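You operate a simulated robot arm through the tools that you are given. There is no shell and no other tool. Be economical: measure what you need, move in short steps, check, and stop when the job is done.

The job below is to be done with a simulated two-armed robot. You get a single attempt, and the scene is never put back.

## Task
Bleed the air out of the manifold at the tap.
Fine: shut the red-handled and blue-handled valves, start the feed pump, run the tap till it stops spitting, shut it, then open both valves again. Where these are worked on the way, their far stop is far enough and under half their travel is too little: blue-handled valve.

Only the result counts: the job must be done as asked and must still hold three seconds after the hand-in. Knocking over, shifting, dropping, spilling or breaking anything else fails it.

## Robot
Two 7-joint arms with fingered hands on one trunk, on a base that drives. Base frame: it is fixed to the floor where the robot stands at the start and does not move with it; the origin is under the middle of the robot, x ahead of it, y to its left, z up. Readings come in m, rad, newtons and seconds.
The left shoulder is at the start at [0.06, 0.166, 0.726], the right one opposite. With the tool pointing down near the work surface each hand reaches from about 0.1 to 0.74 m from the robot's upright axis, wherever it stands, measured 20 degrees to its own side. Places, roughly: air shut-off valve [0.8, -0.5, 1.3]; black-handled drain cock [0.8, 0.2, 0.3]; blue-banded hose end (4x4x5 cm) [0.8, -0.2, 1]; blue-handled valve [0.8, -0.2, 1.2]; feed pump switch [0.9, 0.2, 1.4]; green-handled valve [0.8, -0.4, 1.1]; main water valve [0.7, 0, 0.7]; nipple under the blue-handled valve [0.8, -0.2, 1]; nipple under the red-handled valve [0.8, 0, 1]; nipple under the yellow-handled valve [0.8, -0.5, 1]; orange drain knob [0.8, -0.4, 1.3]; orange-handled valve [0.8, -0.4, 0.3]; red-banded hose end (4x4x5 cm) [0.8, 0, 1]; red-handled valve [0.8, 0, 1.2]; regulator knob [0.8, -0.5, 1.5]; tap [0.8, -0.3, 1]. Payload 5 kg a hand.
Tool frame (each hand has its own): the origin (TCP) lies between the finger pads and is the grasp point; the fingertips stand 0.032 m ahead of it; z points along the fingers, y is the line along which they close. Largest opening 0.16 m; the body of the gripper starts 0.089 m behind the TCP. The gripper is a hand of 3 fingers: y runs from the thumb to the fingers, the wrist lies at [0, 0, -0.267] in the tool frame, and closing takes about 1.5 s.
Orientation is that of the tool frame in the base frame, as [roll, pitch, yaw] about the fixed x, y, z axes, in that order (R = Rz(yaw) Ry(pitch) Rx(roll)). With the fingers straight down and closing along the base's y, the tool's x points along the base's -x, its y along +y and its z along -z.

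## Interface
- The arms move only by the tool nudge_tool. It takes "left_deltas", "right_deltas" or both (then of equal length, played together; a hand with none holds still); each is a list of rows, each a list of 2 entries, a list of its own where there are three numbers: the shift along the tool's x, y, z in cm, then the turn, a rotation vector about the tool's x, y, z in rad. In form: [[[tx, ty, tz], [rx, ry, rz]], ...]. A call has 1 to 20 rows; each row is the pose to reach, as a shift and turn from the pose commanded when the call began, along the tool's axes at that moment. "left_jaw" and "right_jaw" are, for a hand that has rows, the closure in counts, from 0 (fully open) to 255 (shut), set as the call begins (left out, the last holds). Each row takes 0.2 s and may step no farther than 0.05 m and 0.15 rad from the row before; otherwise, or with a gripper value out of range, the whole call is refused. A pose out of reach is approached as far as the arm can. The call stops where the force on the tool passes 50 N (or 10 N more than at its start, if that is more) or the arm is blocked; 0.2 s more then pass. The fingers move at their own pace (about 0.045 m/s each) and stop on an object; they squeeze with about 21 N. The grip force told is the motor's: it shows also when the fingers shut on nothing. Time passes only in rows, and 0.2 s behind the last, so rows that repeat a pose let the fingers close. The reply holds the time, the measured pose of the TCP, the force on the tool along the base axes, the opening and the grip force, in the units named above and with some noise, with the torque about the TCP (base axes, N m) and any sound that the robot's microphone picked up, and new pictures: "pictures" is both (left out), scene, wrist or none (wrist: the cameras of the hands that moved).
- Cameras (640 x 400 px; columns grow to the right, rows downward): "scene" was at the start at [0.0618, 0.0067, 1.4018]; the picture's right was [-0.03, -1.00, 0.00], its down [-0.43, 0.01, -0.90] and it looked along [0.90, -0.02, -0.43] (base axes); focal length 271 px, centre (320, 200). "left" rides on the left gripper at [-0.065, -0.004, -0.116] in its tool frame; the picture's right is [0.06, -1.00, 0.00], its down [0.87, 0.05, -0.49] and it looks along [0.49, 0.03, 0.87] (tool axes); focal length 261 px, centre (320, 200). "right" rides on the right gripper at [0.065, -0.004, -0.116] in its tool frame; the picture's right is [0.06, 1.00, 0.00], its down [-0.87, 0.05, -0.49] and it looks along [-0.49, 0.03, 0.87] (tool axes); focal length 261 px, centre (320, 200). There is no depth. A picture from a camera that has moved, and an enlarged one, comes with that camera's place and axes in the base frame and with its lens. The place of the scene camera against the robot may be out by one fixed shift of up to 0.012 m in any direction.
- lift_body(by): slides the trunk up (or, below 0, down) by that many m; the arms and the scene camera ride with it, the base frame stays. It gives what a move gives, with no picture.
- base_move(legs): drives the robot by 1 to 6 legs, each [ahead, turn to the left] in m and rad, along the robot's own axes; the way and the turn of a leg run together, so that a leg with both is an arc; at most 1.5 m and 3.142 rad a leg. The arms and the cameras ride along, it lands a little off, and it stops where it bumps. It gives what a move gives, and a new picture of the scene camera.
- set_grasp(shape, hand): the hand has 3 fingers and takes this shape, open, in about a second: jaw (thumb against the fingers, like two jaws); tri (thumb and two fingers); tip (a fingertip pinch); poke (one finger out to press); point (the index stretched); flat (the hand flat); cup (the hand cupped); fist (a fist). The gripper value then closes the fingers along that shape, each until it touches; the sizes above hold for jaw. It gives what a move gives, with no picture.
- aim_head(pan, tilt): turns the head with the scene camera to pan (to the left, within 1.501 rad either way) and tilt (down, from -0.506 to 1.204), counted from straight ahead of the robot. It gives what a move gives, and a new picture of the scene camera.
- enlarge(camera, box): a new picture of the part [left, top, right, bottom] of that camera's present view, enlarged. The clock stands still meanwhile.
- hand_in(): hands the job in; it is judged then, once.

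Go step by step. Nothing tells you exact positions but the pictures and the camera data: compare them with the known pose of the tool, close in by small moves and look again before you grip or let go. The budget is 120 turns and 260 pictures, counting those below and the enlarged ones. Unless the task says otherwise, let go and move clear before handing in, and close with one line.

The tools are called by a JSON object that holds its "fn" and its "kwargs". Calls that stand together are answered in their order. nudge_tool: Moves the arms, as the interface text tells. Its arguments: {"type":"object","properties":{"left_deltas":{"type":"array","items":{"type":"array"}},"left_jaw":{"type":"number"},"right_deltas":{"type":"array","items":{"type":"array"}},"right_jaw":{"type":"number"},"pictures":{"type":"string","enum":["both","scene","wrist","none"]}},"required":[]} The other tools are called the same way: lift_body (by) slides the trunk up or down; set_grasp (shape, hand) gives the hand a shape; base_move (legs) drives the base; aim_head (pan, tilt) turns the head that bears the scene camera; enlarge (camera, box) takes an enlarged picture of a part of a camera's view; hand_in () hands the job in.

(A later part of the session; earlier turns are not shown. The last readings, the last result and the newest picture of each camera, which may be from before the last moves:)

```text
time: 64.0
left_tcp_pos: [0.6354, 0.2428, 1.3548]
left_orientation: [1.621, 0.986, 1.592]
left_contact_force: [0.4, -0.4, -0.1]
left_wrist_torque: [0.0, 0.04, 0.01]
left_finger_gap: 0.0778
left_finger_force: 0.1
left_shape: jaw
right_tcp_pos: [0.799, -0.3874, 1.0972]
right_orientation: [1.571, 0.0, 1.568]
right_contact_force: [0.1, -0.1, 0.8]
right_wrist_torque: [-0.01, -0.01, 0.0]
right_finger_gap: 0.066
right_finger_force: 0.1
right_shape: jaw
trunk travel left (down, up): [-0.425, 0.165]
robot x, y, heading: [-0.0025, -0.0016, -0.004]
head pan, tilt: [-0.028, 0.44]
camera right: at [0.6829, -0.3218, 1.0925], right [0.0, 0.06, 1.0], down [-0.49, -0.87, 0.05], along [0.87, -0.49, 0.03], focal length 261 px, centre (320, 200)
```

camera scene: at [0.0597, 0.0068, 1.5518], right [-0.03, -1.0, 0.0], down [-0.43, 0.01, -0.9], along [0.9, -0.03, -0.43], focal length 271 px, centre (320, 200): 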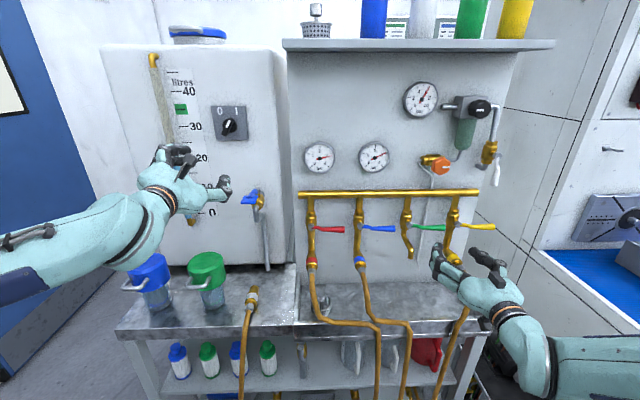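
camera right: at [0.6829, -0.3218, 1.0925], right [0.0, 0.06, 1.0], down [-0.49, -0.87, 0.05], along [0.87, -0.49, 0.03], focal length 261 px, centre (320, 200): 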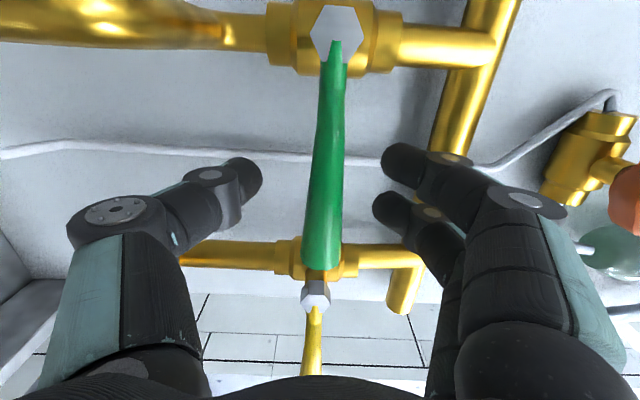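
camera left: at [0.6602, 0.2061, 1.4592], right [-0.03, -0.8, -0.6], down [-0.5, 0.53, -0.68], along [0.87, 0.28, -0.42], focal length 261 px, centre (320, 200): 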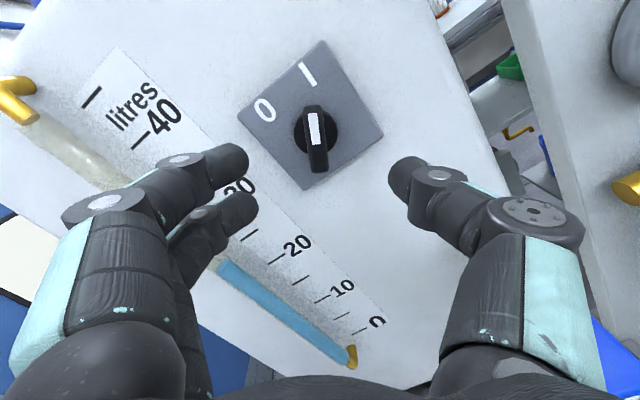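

{"fn": "nudge_tool", "kwargs": {"right_deltas": [[[0, 0, 0], [0, 0, 0]], [[0, 0, 0], [0, 0, 0]], [[0.063, 0.959, 0], [0, 0, -0.13]], [[0.249, 1.903, 0], [0, 0, -0.26]], [[0.556, 2.814, 0], [0, 0, -0.39]], [[0.979, 3.678, 0], [0, 0, -0.52]], [[1.51, 4.479, 0], [0, 0, -0.65]], [[2.14, 5.205, 0], [0, 0, -0.78]], [[2.858, 5.843, 0], [0, 0, -0.91]], [[3.655, 6.383, 0], [0, 0, -1.04]], [[4.514, 6.816, 0], [0, 0, -1.17]], [[5.422, 7.131, 0], [0, 0, -1.3]], [[6.361, 7.329, 0], [0, 0, -1.43]], [[7.321, 7.4, 0], [0, 0, -1.56]], [[8.06, 7.37, 0], [0, 0, -1.66]], [[8.6, 7.3, 0], [0, 0, -1.71]], [[9.2, 7.3, 0], [0, 0, -1.74]]], "right_jaw": 207}}

```text
time: 67.6
left_tcp_pos: [0.6356, 0.2432, 1.354]
left_orientation: [1.62, 0.985, 1.593]
left_contact_force: [-0.9, -0.1, -0.1]
left_wrist_torque: [-0.02, 0.03, 0.02]
left_finger_gap: 0.0779
left_finger_force: 0.0
left_shape: jaw
right_tcp_pos: [0.7987, -0.2998, 1.1713]
right_orientation: [-1.576, 1.402, -1.583]
right_contact_force: [0.0, -5.5, -0.7]
right_wrist_torque: [0.06, -0.01, 0.05]
right_finger_gap: 0.0324
right_finger_force: 0.1
right_shape: jaw
trunk travel left (down, up): [-0.425, 0.165]
robot x, y, heading: [-0.0037, -0.0007, -0.001]
head pan, tilt: [-0.028, 0.44]
camera scene: at [0.0599, 0.0058, 1.5518], right [-0.03, -1.0, 0.0], down [-0.43, 0.01, -0.9], along [0.9, -0.03, -0.43], focal length 271 px, centre (320, 200)
camera right: at [0.6819, -0.3125, 1.1062], right [0.01, 0.97, -0.23], down [-0.49, 0.2, 0.85], along [0.87, 0.11, 0.48], focal length 261 px, centre (320, 200)
```

scene: 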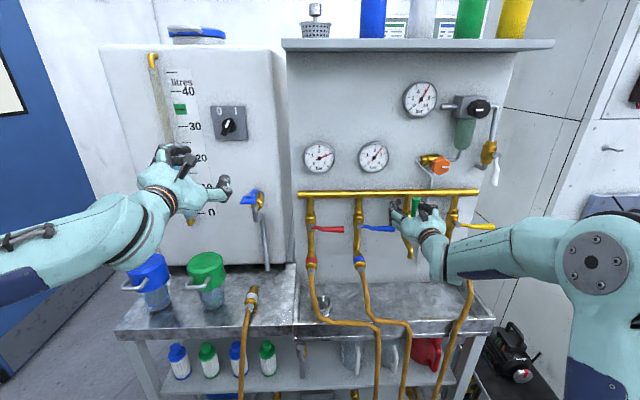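
right: 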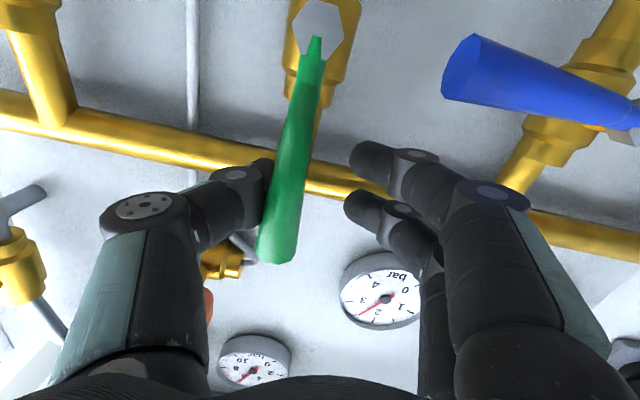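

Green is open with light stop force. I'll look at the spout for flow or spitting.

{"fn": "enlarge", "kwargs": {"camera": "scene", "box": [350, 180, 480, 320]}}

{"fn": "nudge_tool", "kwargs": {"right_deltas": [[[0, -0.5, 0], [0, 0, 0]], [[0, -0.5, 0], [0, 0, 0]], [[0, -0.5, 0], [0, 0, 0]]], "pictures": "scene"}}

```text
2.86 times, centred on (415, 250) of scene
camera zoom: at [0.0599, 0.0058, 1.5518], right [-0.03, -1.0, 0.0], down [-0.43, 0.01, -0.9], along [0.9, -0.03, -0.43], focal length 774 px, centre (49, 57)
```

zoom: 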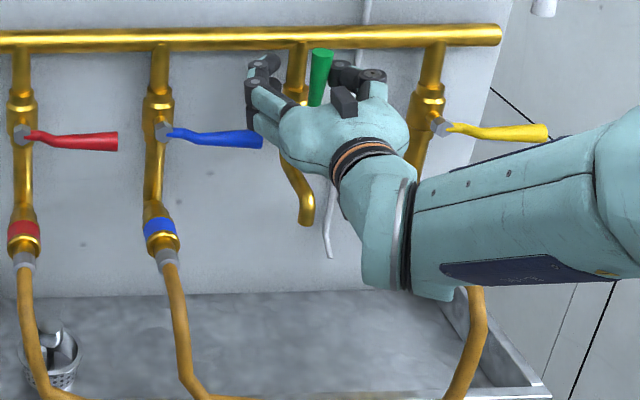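

```text
time: 68.4
left_tcp_pos: [0.6346, 0.2439, 1.3546]
left_orientation: [1.621, 0.986, 1.593]
left_contact_force: [0.7, -0.1, 1.1]
left_wrist_torque: [0.0, 0.02, 0.02]
left_finger_gap: 0.0778
left_finger_force: 0.1
left_shape: jaw
right_tcp_pos: [0.7987, -0.3017, 1.1714]
right_orientation: [-1.576, 1.4, -1.579]
right_contact_force: [0.1, -3.8, -2.1]
right_wrist_torque: [0.07, 0.01, -0.02]
right_finger_gap: 0.0314
right_finger_force: 0.0
right_shape: jaw
trunk travel left (down, up): [-0.425, 0.165]
robot x, y, heading: [0.0022, -0.0037, -0.001]
head pan, tilt: [-0.028, 0.44]
camera scene: at [0.0599, 0.0064, 1.5518], right [-0.03, -1.0, 0.0], down [-0.43, 0.01, -0.9], along [0.9, -0.03, -0.43], focal length 271 px, centre (320, 200)
```

scene: 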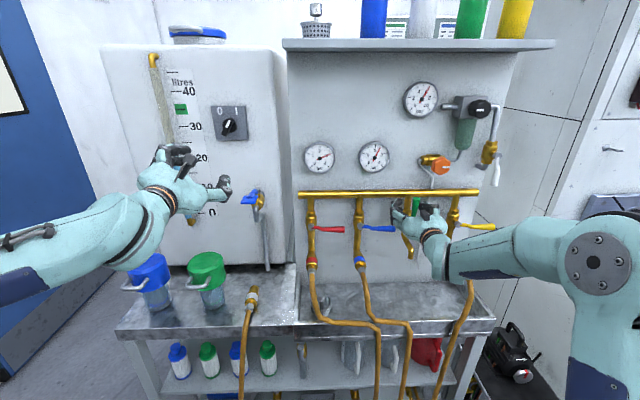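

{"fn": "enlarge", "kwargs": {"camera": "scene", "box": [290, 130, 410, 205]}}

{"fn": "enlarge", "kwargs": {"camera": "scene", "box": [370, 230, 450, 310]}}

{"fn": "nudge_tool", "kwargs": {"right_deltas": [[[0, -0.5, 0], [0, 0, 0]], [[0, -0.5, 0], [0, 0, 0]], [[0, -0.5, 0], [0, 0, 0]], [[0, -0.5, 0], [0, 0, 0]], [[0, -0.5, 0], [0, 0, 0]]], "pictures": "none"}}

{"fn": "enlarge", "kwargs": {"camera": "scene", "box": [290, 130, 450, 310]}}

```text
5.33 times, centred on (350, 168) of scene
camera zoom: at [0.0599, 0.0064, 1.5518], right [-0.03, -1.0, 0.0], down [-0.43, 0.01, -0.9], along [0.9, -0.03, -0.43], focal length 1444 px, centre (160, 373)
```

zoom: 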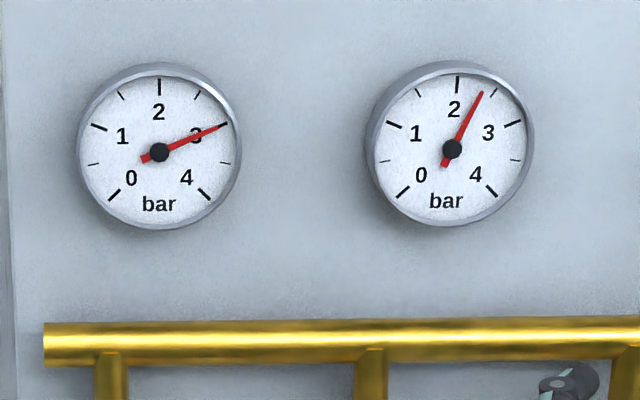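

```text
5.00 times, centred on (410, 270) of scene
camera zoom: at [0.0599, 0.0064, 1.5518], right [-0.03, -1.0, 0.0], down [-0.43, 0.01, -0.9], along [0.9, -0.03, -0.43], focal length 1354 px, centre (-130, -150)
```

zoom: 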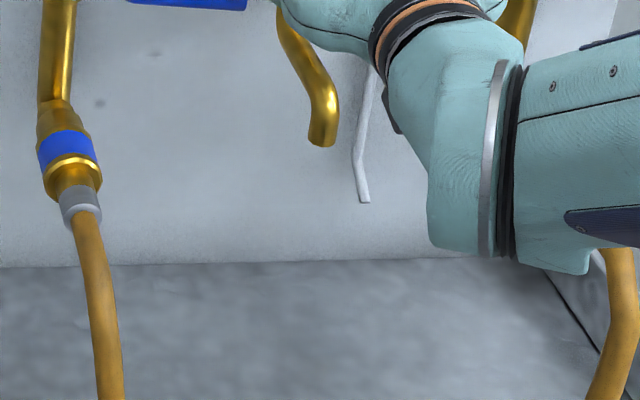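

```text
time: 69.6
left_tcp_pos: [0.6359, 0.2437, 1.3544]
left_orientation: [1.621, 0.987, 1.594]
left_contact_force: [0.4, 0.8, -0.1]
left_wrist_torque: [-0.02, 0.02, 0.02]
left_finger_gap: 0.0779
left_finger_force: 0.1
left_shape: jaw
right_tcp_pos: [0.7992, -0.3069, 1.1727]
right_orientation: [-1.574, 1.403, -1.576]
right_contact_force: [0.9, -0.5, -0.5]
right_wrist_torque: [-0.04, 0.02, 0.0]
right_finger_gap: 0.0301
right_finger_force: 0.0
right_shape: jaw
trunk travel left (down, up): [-0.425, 0.165]
robot x, y, heading: [-0.0033, 0.0004, -0.003]
head pan, tilt: [-0.028, 0.44]
```

```text
2.22 times, centred on (370, 220) of scene
camera zoom: at [0.0598, 0.0068, 1.5518], right [-0.03, -1.0, 0.0], down [-0.43, 0.01, -0.9], along [0.9, -0.03, -0.43], focal length 602 px, centre (209, 156)
```

zoom: 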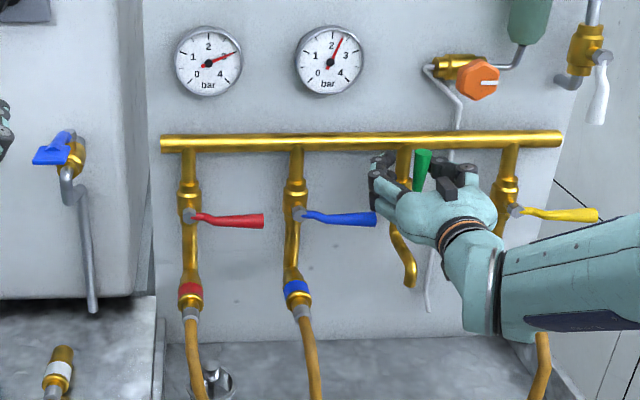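

The manifold gauge dropped when green opened, so something is moving. I'll watch gauges and spout over time.

{"fn": "nudge_tool", "kwargs": {"right_deltas": [[[0, 0, 0], [0, 0, 0]], [[0, 0, 0], [0, 0, 0]]], "pictures": "none"}}

{"fn": "enlarge", "kwargs": {"camera": "scene", "box": [300, 130, 460, 330]}}

{"fn": "nudge_tool", "kwargs": {"right_deltas": [[[0, 0, 0], [0, 0, 0]], [[0, 0, 0], [0, 0, 0]], [[0, 0, 0], [0, 0, 0]], [[0, 0, 0], [0, 0, 0]], [[0, 0, 0], [0, 0, 0]]], "pictures": "none"}}

{"fn": "enlarge", "kwargs": {"camera": "scene", "box": [300, 130, 460, 330]}}

```text
time: 70.2
left_tcp_pos: [0.6338, 0.242, 1.3558]
left_orientation: [1.621, 0.987, 1.595]
left_contact_force: [-0.2, -0.7, 0.5]
left_wrist_torque: [0.02, 0.01, 0.0]
left_finger_gap: 0.0777
left_finger_force: 0.1
left_shape: jaw
right_tcp_pos: [0.798, -0.3075, 1.1735]
right_orientation: [-1.574, 1.401, -1.577]
right_contact_force: [0.1, 0.0, -0.5]
right_wrist_torque: [0.01, 0.02, -0.01]
right_finger_gap: 0.0305
right_finger_force: 0.1
right_shape: jaw
trunk travel left (down, up): [-0.425, 0.165]
robot x, y, heading: [-0.0036, -0.0024, -0.006]
head pan, tilt: [-0.028, 0.44]
```

```text
2.00 times, centred on (380, 230) of scene
camera zoom: at [0.0598, 0.0068, 1.5518], right [-0.03, -1.0, 0.0], down [-0.43, 0.01, -0.9], along [0.9, -0.03, -0.43], focal length 541 px, centre (200, 140)
```

zoom: 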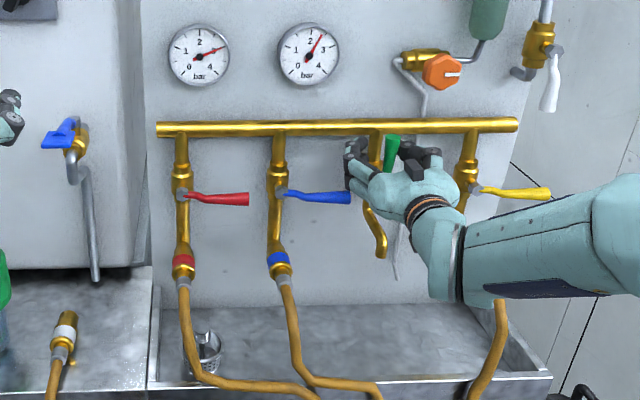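

```text
time: 71.4
left_tcp_pos: [0.6343, 0.2434, 1.3546]
left_orientation: [1.623, 0.986, 1.595]
left_contact_force: [0.0, -0.2, -0.6]
left_wrist_torque: [-0.02, 0.03, 0.01]
left_finger_gap: 0.0781
left_finger_force: 0.1
left_shape: jaw
right_tcp_pos: [0.7985, -0.3063, 1.1727]
right_orientation: [-1.575, 1.403, -1.578]
right_contact_force: [-0.1, 0.5, 0.3]
right_wrist_torque: [0.01, -0.02, -0.03]
right_finger_gap: 0.0303
right_finger_force: 0.2
right_shape: jaw
trunk travel left (down, up): [-0.425, 0.165]
robot x, y, heading: [0.0009, -0.0012, -0.003]
head pan, tilt: [-0.028, 0.44]
```

```text
2.00 times, centred on (380, 230) of scene
camera zoom: at [0.0598, 0.0068, 1.5518], right [-0.03, -1.0, 0.0], down [-0.43, 0.01, -0.9], along [0.9, -0.03, -0.43], focal length 541 px, centre (200, 140)
```

zoom: 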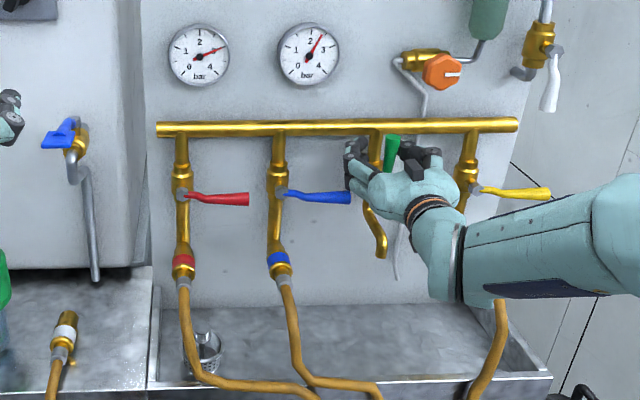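

No visible water yet; air may be coming first. I'll keep waiting and watching.

{"fn": "nudge_tool", "kwargs": {"right_deltas": [[[0, 0, 0], [0, 0, 0]], [[0, 0, 0], [0, 0, 0]], [[0, 0, 0], [0, 0, 0]], [[0, 0, 0], [0, 0, 0]], [[0, 0, 0], [0, 0, 0]], [[0, 0, 0], [0, 0, 0]], [[0, 0, 0], [0, 0, 0]], [[0, 0, 0], [0, 0, 0]], [[0, 0, 0], [0, 0, 0]], [[0, 0, 0], [0, 0, 0]]], "pictures": "wrist"}}

{"fn": "enlarge", "kwargs": {"camera": "scene", "box": [370, 200, 450, 300]}}

{"fn": "enlarge", "kwargs": {"camera": "scene", "box": [100, 40, 280, 280]}}

```text
time: 73.6
left_tcp_pos: [0.6344, 0.2421, 1.3541]
left_orientation: [1.622, 0.986, 1.592]
left_contact_force: [-0.8, -0.6, 0.6]
left_wrist_torque: [0.01, 0.02, 0.01]
left_finger_gap: 0.0779
left_finger_force: 0.1
left_shape: jaw
right_tcp_pos: [0.7978, -0.3076, 1.1725]
right_orientation: [-1.573, 1.401, -1.577]
right_contact_force: [0.7, 0.7, -0.2]
right_wrist_torque: [-0.01, 0.01, -0.02]
right_finger_gap: 0.0304
right_finger_force: 0.0
right_shape: jaw
trunk travel left (down, up): [-0.425, 0.165]
robot x, y, heading: [-0.0007, 0.0014, -0.003]
head pan, tilt: [-0.028, 0.44]
camera right: at [0.6824, -0.3203, 1.1084], right [0.0, 0.97, -0.23], down [-0.49, 0.2, 0.85], along [0.87, 0.11, 0.48], focal length 261 px, centre (320, 200)
```

right: 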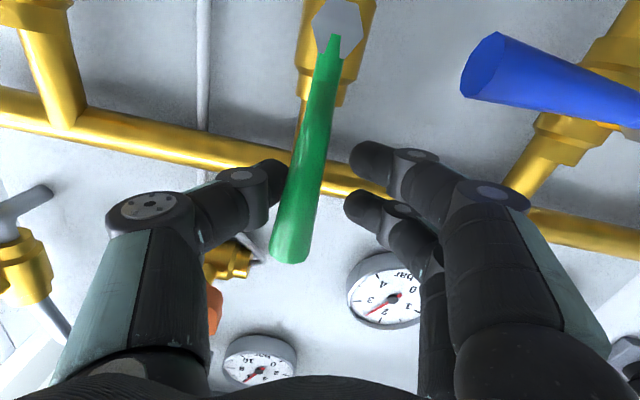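

```text
4.00 times, centred on (410, 250) of scene
camera zoom: at [0.0598, 0.0068, 1.5518], right [-0.03, -1.0, 0.0], down [-0.43, 0.01, -0.9], along [0.9, -0.03, -0.43], focal length 1083 px, centre (-40, 0)
```

zoom: 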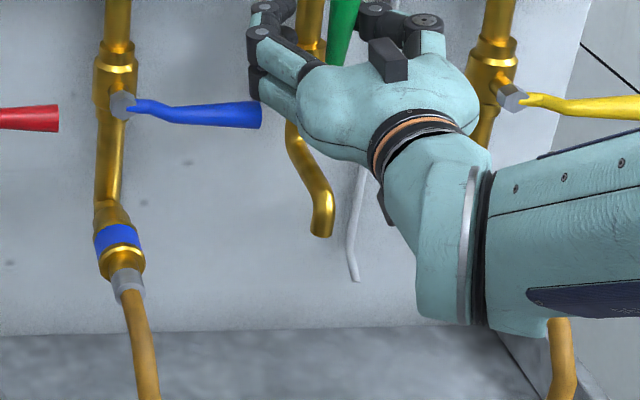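

```text
1.67 times, centred on (190, 160) of scene
camera zoom: at [0.0598, 0.0068, 1.5518], right [-0.03, -1.0, 0.0], down [-0.43, 0.01, -0.9], along [0.9, -0.03, -0.43], focal length 451 px, centre (537, 267)
```

zoom: 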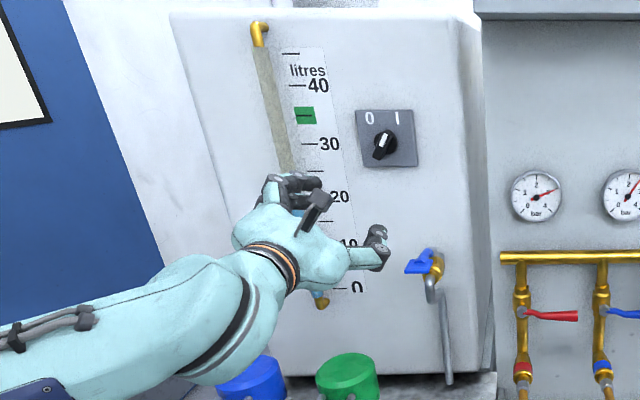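

{"fn": "enlarge", "kwargs": {"camera": "scene", "box": [390, 240, 430, 265]}}

{"fn": "enlarge", "kwargs": {"camera": "scene", "box": [350, 140, 398, 170]}}

{"fn": "enlarge", "kwargs": {"camera": "scene", "box": [380, 260, 460, 310]}}

```text
16.00 times, centred on (410, 252) of scene
camera zoom: at [0.0598, 0.0068, 1.5518], right [-0.03, -1.0, 0.0], down [-0.43, 0.01, -0.9], along [0.9, -0.03, -0.43], focal length 4331 px, centre (-1120, -640)
```

zoom: 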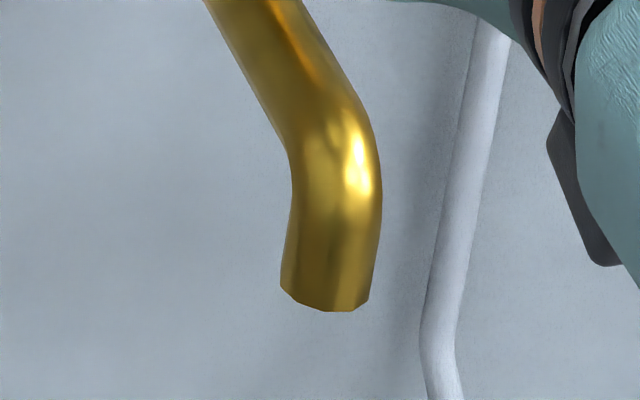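

```text
13.33 times, centred on (374, 155) of scene
camera zoom: at [0.0598, 0.0068, 1.5518], right [-0.03, -1.0, 0.0], down [-0.43, 0.01, -0.9], along [0.9, -0.03, -0.43], focal length 3610 px, centre (-400, 800)
```

zoom: 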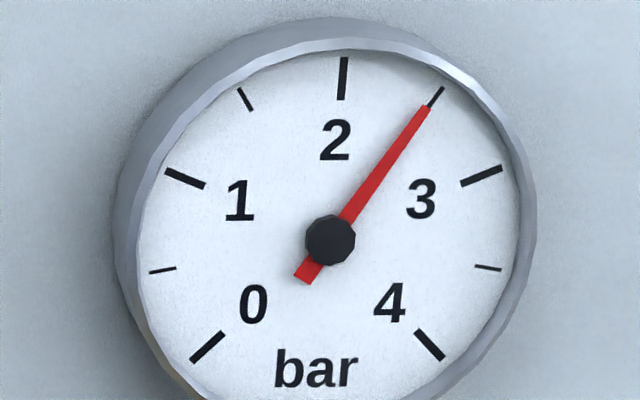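

```text
8.00 times, centred on (420, 285) of scene
camera zoom: at [0.0598, 0.0068, 1.5518], right [-0.03, -1.0, 0.0], down [-0.43, 0.01, -0.9], along [0.9, -0.03, -0.43], focal length 2166 px, centre (-480, -480)
```

zoom: 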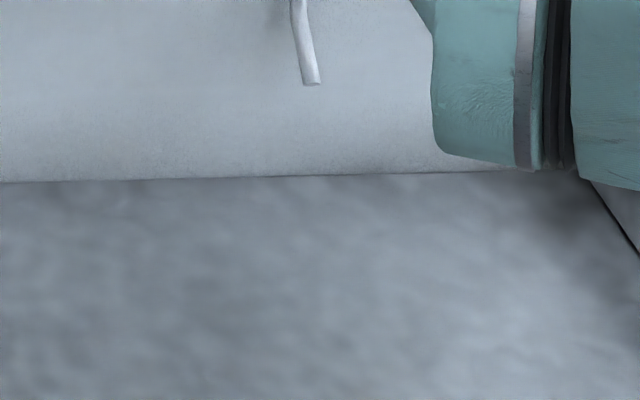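

The manifold gauge is slowly climbing (2.36 to 2.5), so bleeding is under way. I'll keep watching.

{"fn": "nudge_tool", "kwargs": {"right_deltas": [[[0, 0, 0], [0, 0, 0]], [[0, 0, 0], [0, 0, 0]], [[0, 0, 0], [0, 0, 0]], [[0, 0, 0], [0, 0, 0]], [[0, 0, 0], [0, 0, 0]], [[0, 0, 0], [0, 0, 0]], [[0, 0, 0], [0, 0, 0]], [[0, 0, 0], [0, 0, 0]], [[0, 0, 0], [0, 0, 0]], [[0, 0, 0], [0, 0, 0]]], "pictures": "none"}}

{"fn": "enlarge", "kwargs": {"camera": "scene", "box": [350, 140, 430, 270]}}

{"fn": "enlarge", "kwargs": {"camera": "scene", "box": [350, 140, 398, 170]}}

```text
time: 75.8
left_tcp_pos: [0.6356, 0.2435, 1.3545]
left_orientation: [1.622, 0.986, 1.593]
left_contact_force: [0.2, 0.1, 0.5]
left_wrist_torque: [-0.01, 0.0, 0.01]
left_finger_gap: 0.078
left_finger_force: 0.1
left_shape: jaw
right_tcp_pos: [0.7987, -0.3067, 1.1733]
right_orientation: [-1.575, 1.401, -1.579]
right_contact_force: [0.1, -0.2, 0.9]
right_wrist_torque: [0.01, 0.01, -0.01]
right_finger_gap: 0.0305
right_finger_force: 0.2
right_shape: jaw
trunk travel left (down, up): [-0.425, 0.165]
robot x, y, heading: [-0.0021, 0.0002, -0.002]
head pan, tilt: [-0.028, 0.44]
```

```text
3.08 times, centred on (390, 205) of scene
camera zoom: at [0.0598, 0.0068, 1.5518], right [-0.03, -1.0, 0.0], down [-0.43, 0.01, -0.9], along [0.9, -0.03, -0.43], focal length 833 px, centre (105, 185)
```

zoom: 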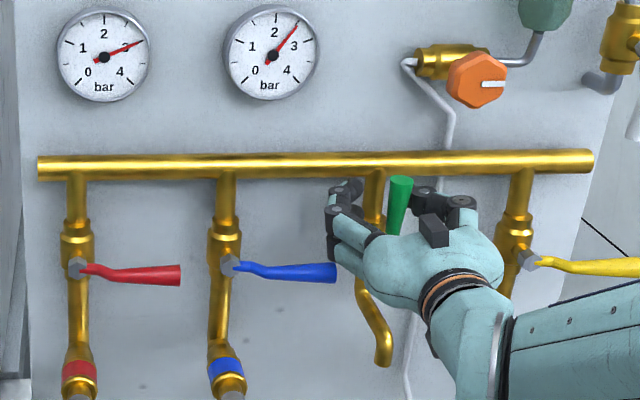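

```text
13.33 times, centred on (374, 155) of scene
camera zoom: at [0.0598, 0.0068, 1.5518], right [-0.03, -1.0, 0.0], down [-0.43, 0.01, -0.9], along [0.9, -0.03, -0.43], focal length 3610 px, centre (-400, 800)
```

zoom: 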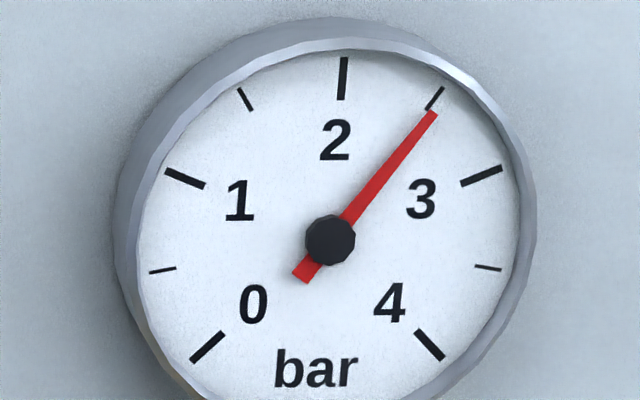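

{"fn": "nudge_tool", "kwargs": {"right_deltas": [[[0, 0, 0], [0, 0, 0]], [[0, 0, 0], [0, 0, 0]], [[0, 0, 0], [0, 0, 0]], [[0, 0, 0], [0, 0, 0]], [[0, 0, 0], [0, 0, 0]], [[0, 0, 0], [0, 0, 0]], [[0, 0, 0], [0, 0, 0]], [[0, 0, 0], [0, 0, 0]], [[0, 0, 0], [0, 0, 0]], [[0, 0, 0], [0, 0, 0]], [[0, 0, 0], [0, 0, 0]], [[0, 0, 0], [0, 0, 0]], [[0, 0, 0], [0, 0, 0]], [[0, 0, 0], [0, 0, 0]], [[0, 0, 0], [0, 0, 0]], [[0, 0, 0], [0, 0, 0]], [[0, 0, 0], [0, 0, 0]], [[0, 0, 0], [0, 0, 0]], [[0, 0, 0], [0, 0, 0]], [[0, 0, 0], [0, 0, 0]]], "pictures": "none"}}

{"fn": "enlarge", "kwargs": {"camera": "scene", "box": [350, 140, 450, 310]}}

{"fn": "enlarge", "kwargs": {"camera": "scene", "box": [350, 140, 398, 170]}}

```text
time: 80.0
left_tcp_pos: [0.6354, 0.2436, 1.353]
left_orientation: [1.622, 0.987, 1.593]
left_contact_force: [-0.4, 0.5, 0.5]
left_wrist_torque: [0.02, 0.0, -0.02]
left_finger_gap: 0.078
left_finger_force: 0.1
left_shape: jaw
right_tcp_pos: [0.798, -0.3086, 1.1733]
right_orientation: [-1.575, 1.403, -1.578]
right_contact_force: [-0.1, 0.9, -0.6]
right_wrist_torque: [0.01, -0.04, 0.02]
right_finger_gap: 0.0305
right_finger_force: 0.1
right_shape: jaw
trunk travel left (down, up): [-0.425, 0.165]
robot x, y, heading: [0.0001, -0.0014, 0.002]
head pan, tilt: [-0.028, 0.44]
```

```text
2.35 times, centred on (400, 225) of scene
camera zoom: at [0.0598, 0.0068, 1.5518], right [-0.03, -1.0, 0.0], down [-0.43, 0.01, -0.9], along [0.9, -0.03, -0.43], focal length 637 px, centre (132, 141)
```

zoom: 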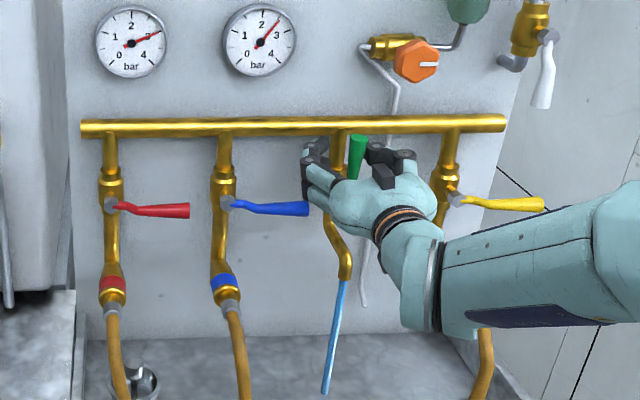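

```text
13.33 times, centred on (374, 155) of scene
camera zoom: at [0.0598, 0.0068, 1.5518], right [-0.03, -1.0, 0.0], down [-0.43, 0.01, -0.9], along [0.9, -0.03, -0.43], focal length 3610 px, centre (-400, 800)
```

zoom: 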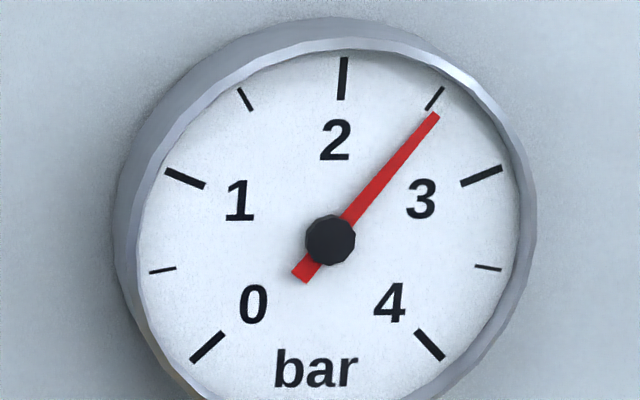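

Water now runs from the spout. I'll sample it several times to see whether it's steady.

{"fn": "nudge_tool", "kwargs": {"right_deltas": [[[0, 0, 0], [0, 0, 0]]], "pictures": "none"}}

{"fn": "enlarge", "kwargs": {"camera": "scene", "box": [380, 220, 460, 310]}}

{"fn": "nudge_tool", "kwargs": {"right_deltas": [[[0, 0, 0], [0, 0, 0]], [[0, 0, 0], [0, 0, 0]]], "pictures": "none"}}

{"fn": "enlarge", "kwargs": {"camera": "scene", "box": [380, 220, 460, 310]}}

{"fn": "nudge_tool", "kwargs": {"right_deltas": [[[0, 0, 0], [0, 0, 0]], [[0, 0, 0], [0, 0, 0]], [[0, 0, 0], [0, 0, 0]]], "pictures": "none"}}

{"fn": "enlarge", "kwargs": {"camera": "scene", "box": [380, 220, 460, 310]}}

{"fn": "nudge_tool", "kwargs": {"right_deltas": [[[0, 0, 0], [0, 0, 0]]], "pictures": "none"}}

{"fn": "enlarge", "kwargs": {"camera": "scene", "box": [380, 220, 460, 310]}}

```text
time: 80.4
left_tcp_pos: [0.6352, 0.244, 1.3539]
left_orientation: [1.621, 0.985, 1.594]
left_contact_force: [0.8, -0.4, 0.2]
left_wrist_torque: [0.01, 0.01, 0.03]
left_finger_gap: 0.0779
left_finger_force: 0.1
left_shape: jaw
right_tcp_pos: [0.7986, -0.3065, 1.1739]
right_orientation: [-1.573, 1.4, -1.579]
right_contact_force: [0.1, 0.4, -0.8]
right_wrist_torque: [0.02, -0.02, 0.0]
right_finger_gap: 0.0305
right_finger_force: 0.1
right_shape: jaw
trunk travel left (down, up): [-0.425, 0.165]
robot x, y, heading: [-0.0032, -0.0019, -0.002]
head pan, tilt: [-0.028, 0.44]
```

```text
4.44 times, centred on (420, 265) of scene
camera zoom: at [0.0598, 0.0068, 1.5518], right [-0.03, -1.0, 0.0], down [-0.43, 0.01, -0.9], along [0.9, -0.03, -0.43], focal length 1203 px, centre (-124, -89)
```

zoom: 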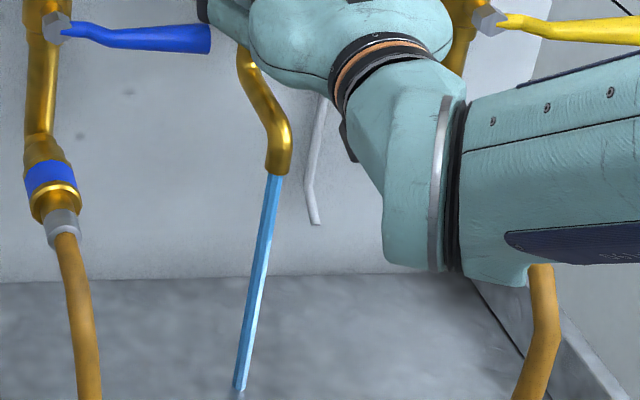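

```text
time: 81.0
left_tcp_pos: [0.6344, 0.2438, 1.354]
left_orientation: [1.621, 0.985, 1.594]
left_contact_force: [-0.3, 0.3, -0.4]
left_wrist_torque: [0.0, 0.01, -0.02]
left_finger_gap: 0.0779
left_finger_force: 0.0
left_shape: jaw
right_tcp_pos: [0.7981, -0.3067, 1.1729]
right_orientation: [-1.574, 1.401, -1.577]
right_contact_force: [0.0, 0.1, 0.2]
right_wrist_torque: [0.0, -0.01, -0.02]
right_finger_gap: 0.0303
right_finger_force: 0.0
right_shape: jaw
trunk travel left (down, up): [-0.425, 0.165]
robot x, y, heading: [0.0021, 0.004, -0.003]
head pan, tilt: [-0.028, 0.44]
```

```text
4.44 times, centred on (420, 265) of scene
camera zoom: at [0.0598, 0.0068, 1.5518], right [-0.03, -1.0, 0.0], down [-0.43, 0.01, -0.9], along [0.9, -0.03, -0.43], focal length 1203 px, centre (-124, -89)
```

zoom: 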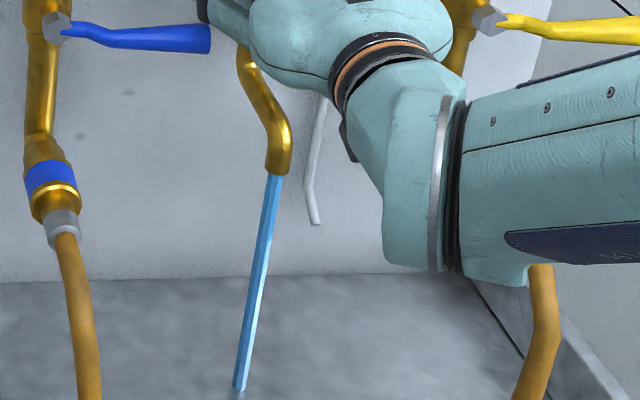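

```text
time: 81.8
left_tcp_pos: [0.6353, 0.244, 1.354]
left_orientation: [1.621, 0.987, 1.593]
left_contact_force: [-0.6, -0.8, -0.6]
left_wrist_torque: [-0.01, 0.0, 0.05]
left_finger_gap: 0.0778
left_finger_force: 0.1
left_shape: jaw
right_tcp_pos: [0.7975, -0.3061, 1.1734]
right_orientation: [-1.574, 1.402, -1.577]
right_contact_force: [0.4, 0.6, -0.6]
right_wrist_torque: [0.02, 0.01, 0.01]
right_finger_gap: 0.0304
right_finger_force: 0.0
right_shape: jaw
trunk travel left (down, up): [-0.425, 0.165]
robot x, y, heading: [-0.002, 0.0015, -0.001]
head pan, tilt: [-0.028, 0.44]
```

```text
4.44 times, centred on (420, 265) of scene
camera zoom: at [0.0598, 0.0068, 1.5518], right [-0.03, -1.0, 0.0], down [-0.43, 0.01, -0.9], along [0.9, -0.03, -0.43], focal length 1203 px, centre (-124, -89)
```

zoom: 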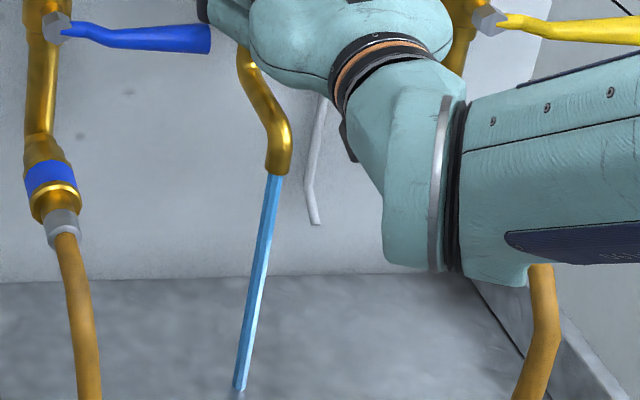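

```text
time: 82.2
left_tcp_pos: [0.6348, 0.2437, 1.3538]
left_orientation: [1.62, 0.986, 1.593]
left_contact_force: [-0.2, -0.6, 0.3]
left_wrist_torque: [-0.01, 0.02, 0.0]
left_finger_gap: 0.0776
left_finger_force: 0.1
left_shape: jaw
right_tcp_pos: [0.7996, -0.3056, 1.1739]
right_orientation: [-1.574, 1.402, -1.577]
right_contact_force: [-0.3, 1.2, -0.1]
right_wrist_torque: [-0.02, -0.03, 0.01]
right_finger_gap: 0.0303
right_finger_force: 0.1
right_shape: jaw
trunk travel left (down, up): [-0.425, 0.165]
robot x, y, heading: [-0.0033, -0.0025, -0.0]
head pan, tilt: [-0.028, 0.44]
```

```text
4.44 times, centred on (420, 265) of scene
camera zoom: at [0.0598, 0.0068, 1.5518], right [-0.03, -1.0, 0.0], down [-0.43, 0.01, -0.9], along [0.9, -0.03, -0.43], focal length 1203 px, centre (-124, -89)
```

zoom: 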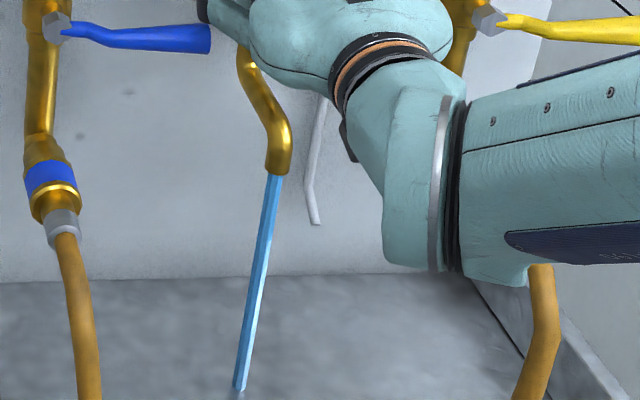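

The stream has been solid and steady over five samples, so the spitting is over. I'll shut the tap by swinging green clockwise to its stop.

{"fn": "nudge_tool", "kwargs": {"right_deltas": [[[0.1, -0.4, 0], [0, 0, 0.09]], [[0.24, -0.77, 0], [0, 0, 0.17]], [[0.46, -1.72, 0], [0, 0, 0.3]], [[0.805, -2.62, 0], [0, 0, 0.43]], [[1.264, -3.47, 0], [0, 0, 0.56]], [[1.825, -4.25, 0], [0, 0, 0.69]], [[2.494, -4.96, 0], [0, 0, 0.82]], [[3.239, -5.575, 0], [0, 0, 0.95]], [[4.067, -6.08, 0], [0, 0, 1.08]], [[4.949, -6.49, 0], [0, 0, 1.21]], [[5.87, -6.77, 0], [0, 0, 1.34]], [[6.83, -6.93, 0], [0, 0, 1.47]], [[7.79, -6.96, 0], [0, 0, 1.6]], [[8.76, -6.87, 0], [0, 0, 1.73]], [[9.48, -6.72, 0], [0, 0, 1.83]], [[10.06, -6.6, 0], [0, 0, 1.88]], [[10.65, -6.5, 0], [0, 0, 1.93]], [[11.25, -6.4, 0], [0, 0, 1.93]], [[11.6, -6.35, 0], [0, 0, 1.93]]]}}

```text
time: 86.2
left_tcp_pos: [0.6333, 0.2443, 1.3544]
left_orientation: [1.619, 0.987, 1.591]
left_contact_force: [0.2, -0.3, -0.2]
left_wrist_torque: [0.0, -0.02, 0.0]
left_finger_gap: 0.0781
left_finger_force: 0.0
left_shape: jaw
right_tcp_pos: [0.7972, -0.3864, 1.072]
right_orientation: [1.568, -0.189, 1.57]
right_contact_force: [1.7, 2.5, 13.8]
right_wrist_torque: [-0.22, 0.01, 0.04]
right_finger_gap: 0.0347
right_finger_force: 0.1
right_shape: jaw
trunk travel left (down, up): [-0.425, 0.165]
robot x, y, heading: [-0.0005, -0.0017, -0.002]
head pan, tilt: [-0.028, 0.44]
camera scene: at [0.0587, 0.0077, 1.5521], right [-0.03, -1.0, 0.0], down [-0.42, 0.01, -0.91], along [0.9, -0.03, -0.42], focal length 271 px, centre (320, 200)
camera right: at [0.6818, -0.321, 1.078], right [0.0, -0.13, 0.99], down [-0.49, -0.86, -0.11], along [0.87, -0.49, -0.06], focal length 261 px, centre (320, 200)
```

scene: 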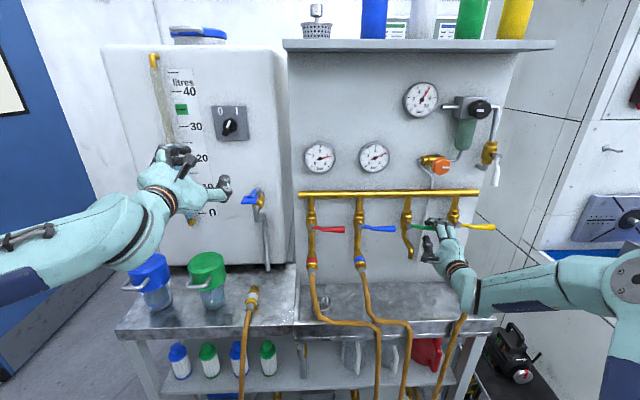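
right: 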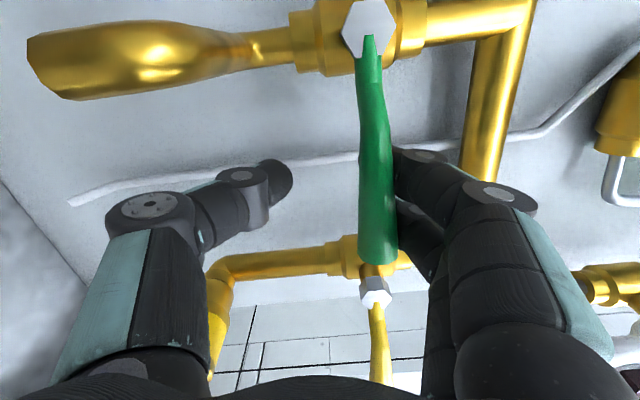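

Green is at its shut stop and the stream has stopped. I'll back out and line up on the blue handle, rolled horizontal.

{"fn": "nudge_tool", "kwargs": {"right_deltas": [[[0, 1.2, 0], [0, 0, 0]], [[0, 1.2, 0], [0, 0, 0]], [[0, 1.2, -4], [0, 0, 0]], [[0, 1.2, -8], [0, 0, 0]], [[0, 1.2, -10], [0, 0, 0]], [[4, 0.8, -10], [0, 0, -0.06]], [[8, 0.4, -10], [0, 0, -0.12]], [[12, 0, -10], [0, 0, -0.19]], [[15.75, -0.37, -10], [0, 0, -0.19]], [[15.75, -0.37, -10], [0, 0, -0.19]]], "right_jaw": 150}}

```text
time: 88.4
left_tcp_pos: [0.636, 0.2439, 1.3547]
left_orientation: [1.621, 0.987, 1.591]
left_contact_force: [0.2, 0.0, -0.8]
left_wrist_torque: [-0.01, -0.02, 0.01]
left_finger_gap: 0.0775
left_finger_force: 0.1
left_shape: jaw
right_tcp_pos: [0.6976, -0.232, 1.0974]
right_orientation: [1.574, 0.001, 1.568]
right_contact_force: [0.0, 0.3, 0.3]
right_wrist_torque: [-0.03, -0.03, 0.01]
right_finger_gap: 0.0658
right_finger_force: 0.0
right_shape: jaw
trunk travel left (down, up): [-0.425, 0.165]
robot x, y, heading: [-0.003, -0.0021, -0.004]
head pan, tilt: [-0.028, 0.44]
camera scene: at [0.0597, 0.0065, 1.5518], right [-0.03, -1.0, 0.0], down [-0.43, 0.01, -0.9], along [0.9, -0.03, -0.43], focal length 271 px, centre (320, 200)
camera right: at [0.5824, -0.166, 1.0916], right [0.0, 0.06, 1.0], down [-0.49, -0.87, 0.05], along [0.87, -0.49, 0.03], focal length 261 px, centre (320, 200)
```

scene: 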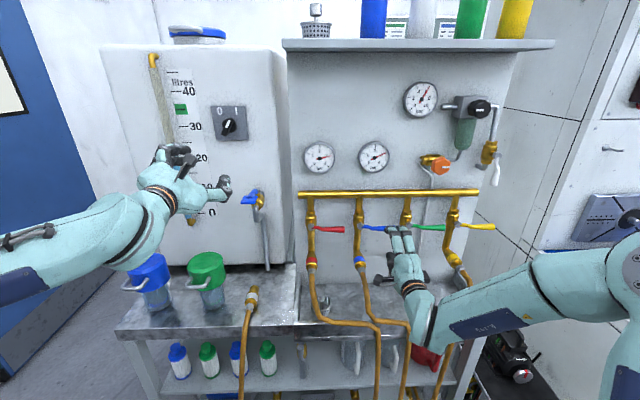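
right: 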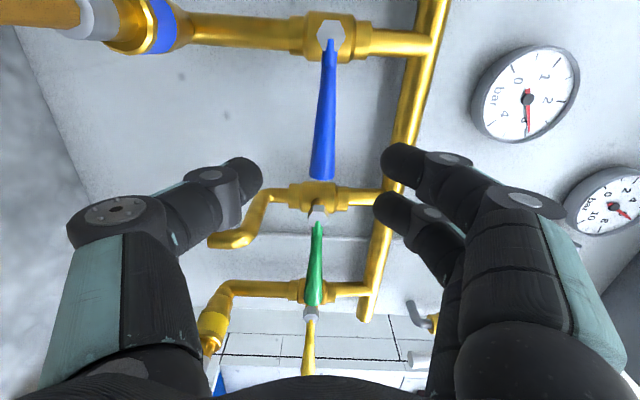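

Alignment matches what worked on green. I'll slide onto blue and swing it counter-clockwise to open.

{"fn": "nudge_tool", "kwargs": {"right_deltas": [[[0, 0, 3], [0, 0, 0]], [[0, 0, 6], [0, 0, 0]], [[0, 0, 8], [0, 0, 0]], [[0, 0, 10], [0, 0, 0]], [[0, 0, 10], [0, 0, 0]]], "pictures": "wrist"}}

{"fn": "nudge_tool", "kwargs": {"right_deltas": [[[0, 0, 0], [0, 0, 0]], [[0, 0, 0], [0, 0, 0]], [[0.063, 0.959, 0], [0, 0, -0.13]], [[0.249, 1.903, 0], [0, 0, -0.26]], [[0.556, 2.814, 0], [0, 0, -0.39]], [[0.979, 3.678, 0], [0, 0, -0.52]], [[1.51, 4.479, 0], [0, 0, -0.65]], [[2.14, 5.205, 0], [0, 0, -0.78]], [[2.858, 5.843, 0], [0, 0, -0.91]], [[3.655, 6.383, 0], [0, 0, -1.04]], [[4.514, 6.816, 0], [0, 0, -1.17]], [[5.422, 7.131, 0], [0, 0, -1.3]], [[6.361, 7.329, 0], [0, 0, -1.43]], [[7.321, 7.4, 0], [0, 0, -1.56]], [[8.06, 7.37, 0], [0, 0, -1.66]], [[8.6, 7.3, 0], [0, 0, -1.71]], [[9.2, 7.3, 0], [0, 0, -1.74]], [[9.7, 7.3, 0], [0, 0, -1.74]]], "right_jaw": 207}}

```text
time: 89.6
left_tcp_pos: [0.6345, 0.2439, 1.3527]
left_orientation: [1.62, 0.987, 1.592]
left_contact_force: [-0.2, -0.8, -0.2]
left_wrist_torque: [0.0, -0.01, 0.03]
left_finger_gap: 0.0779
left_finger_force: 0.1
left_shape: jaw
right_tcp_pos: [0.798, -0.2334, 1.094]
right_orientation: [1.571, -0.001, 1.569]
right_contact_force: [0.4, 0.8, 0.7]
right_wrist_torque: [0.0, -0.01, 0.01]
right_finger_gap: 0.0655
right_finger_force: 0.1
right_shape: jaw
trunk travel left (down, up): [-0.425, 0.165]
robot x, y, heading: [-0.0047, 0.0055, -0.005]
head pan, tilt: [-0.028, 0.44]
camera right: at [0.6828, -0.1672, 1.0896], right [0.0, 0.06, 1.0], down [-0.49, -0.87, 0.05], along [0.87, -0.49, 0.03], focal length 261 px, centre (320, 200)
```

right: 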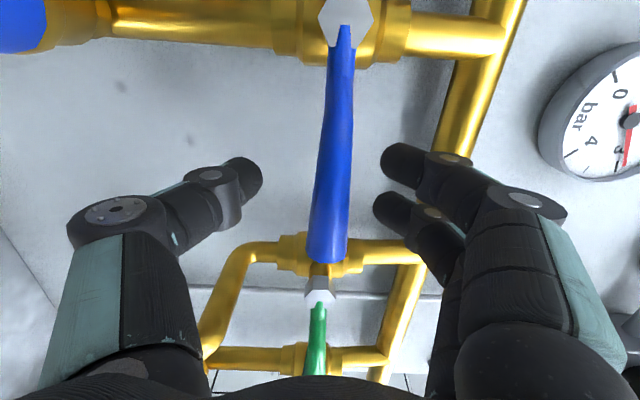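

```text
time: 93.4
left_tcp_pos: [0.6351, 0.2428, 1.3542]
left_orientation: [1.621, 0.986, 1.592]
left_contact_force: [-0.8, 0.5, -0.9]
left_wrist_torque: [0.01, -0.01, 0.0]
left_finger_gap: 0.0777
left_finger_force: 0.1
left_shape: jaw
right_tcp_pos: [0.7981, -0.1389, 1.167]
right_orientation: [-1.577, 1.401, -1.58]
right_contact_force: [0.5, -5.8, 0.7]
right_wrist_torque: [0.01, -0.01, -0.01]
right_finger_gap: 0.0324
right_finger_force: 0.0
right_shape: jaw
trunk travel left (down, up): [-0.425, 0.165]
robot x, y, heading: [-0.0014, 0.0014, -0.004]
head pan, tilt: [-0.028, 0.44]
camera scene: at [0.0597, 0.0061, 1.5518], right [-0.03, -1.0, 0.0], down [-0.43, 0.01, -0.9], along [0.9, -0.03, -0.43], focal length 271 px, centre (320, 200)
camera right: at [0.6824, -0.1525, 1.1033], right [0.01, 0.97, -0.23], down [-0.49, 0.2, 0.85], along [0.87, 0.11, 0.48], focal length 261 px, centre (320, 200)
```

scene: 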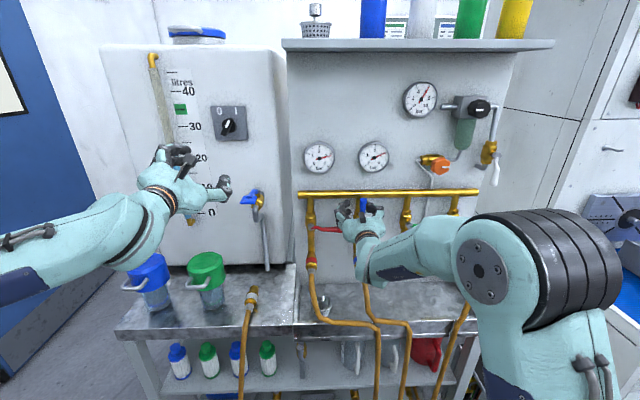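
right: 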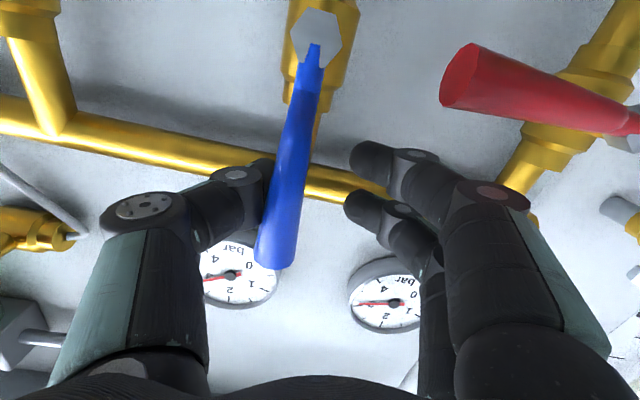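

Blue is open with its stop felt. A little extra push, then I'll back out and roll over to the red handle.

{"fn": "nudge_tool", "kwargs": {"right_deltas": [[[0, 0.5, 0], [0, 0, 0]], [[0, 0.5, 0], [0, 0, 0]], [[0, -0.9, 0], [0, 0, 0]], [[0, -0.9, -4], [0, 0, 0]], [[0, -0.9, -8], [0, 0, 0]], [[0, -0.9, -10], [0, 0, 0]], [[0.5, 0, -10], [0, 0, 0.15]], [[1, 0.7, -10], [0, 0, 0.3]], [[1.5, 1.4, -10], [0, 0, 0.45]], [[2, 2.1, -10], [0, 0, 0.6]], [[2.5, 2.9, -10], [0, 0, 0.75]], [[3, 3.7, -10], [0, 0, 0.9]], [[3.5, 4.5, -10], [0, 0, 1.05]], [[4, 5.3, -10], [0, 0, 1.2]], [[4.5, 6.1, -10], [0, 0, 1.35]], [[5, 6.9, -10], [0, 0, 1.5]], [[5.4, 7.5, -10], [0, 0, 1.63]], [[5.64, 7.97, -10], [0, 0, 1.74]], [[5.64, 7.97, -10], [0, 0, 1.74]]], "right_jaw": 170}}

```text
time: 97.4
left_tcp_pos: [0.6357, 0.2438, 1.3538]
left_orientation: [1.621, 0.985, 1.594]
left_contact_force: [0.2, 0.2, 0.3]
left_wrist_torque: [-0.02, 0.01, -0.02]
left_finger_gap: 0.0775
left_finger_force: 0.1
left_shape: jaw
right_tcp_pos: [0.6981, -0.0672, 1.0984]
right_orientation: [1.571, -0.002, 1.568]
right_contact_force: [0.4, 0.5, 0.3]
right_wrist_torque: [0.01, -0.01, 0.02]
right_finger_gap: 0.0533
right_finger_force: 0.1
right_shape: jaw
trunk travel left (down, up): [-0.425, 0.165]
robot x, y, heading: [-0.0007, 0.0001, -0.005]
head pan, tilt: [-0.028, 0.44]
camera scene: at [0.0597, 0.0069, 1.5518], right [-0.03, -1.0, 0.0], down [-0.43, 0.01, -0.9], along [0.9, -0.03, -0.43], focal length 271 px, centre (320, 200)
camera right: at [0.5832, -0.0009, 1.0939], right [0.0, 0.06, 1.0], down [-0.49, -0.87, 0.05], along [0.87, -0.49, 0.03], focal length 261 px, centre (320, 200)
```

scene: 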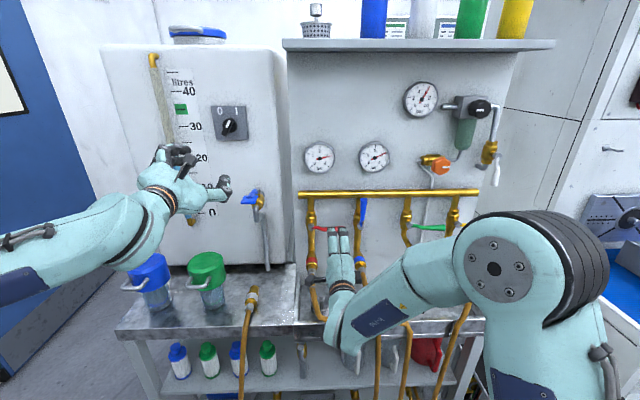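
right: 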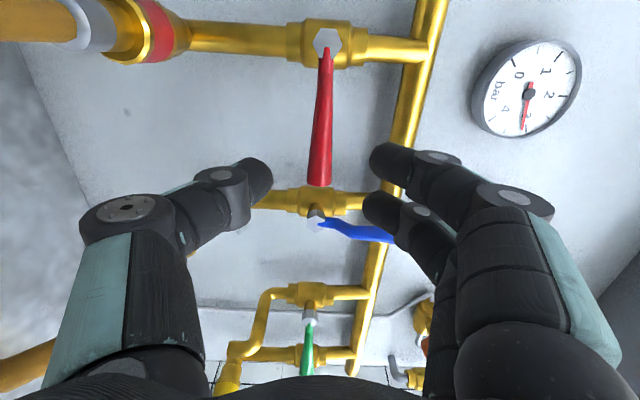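

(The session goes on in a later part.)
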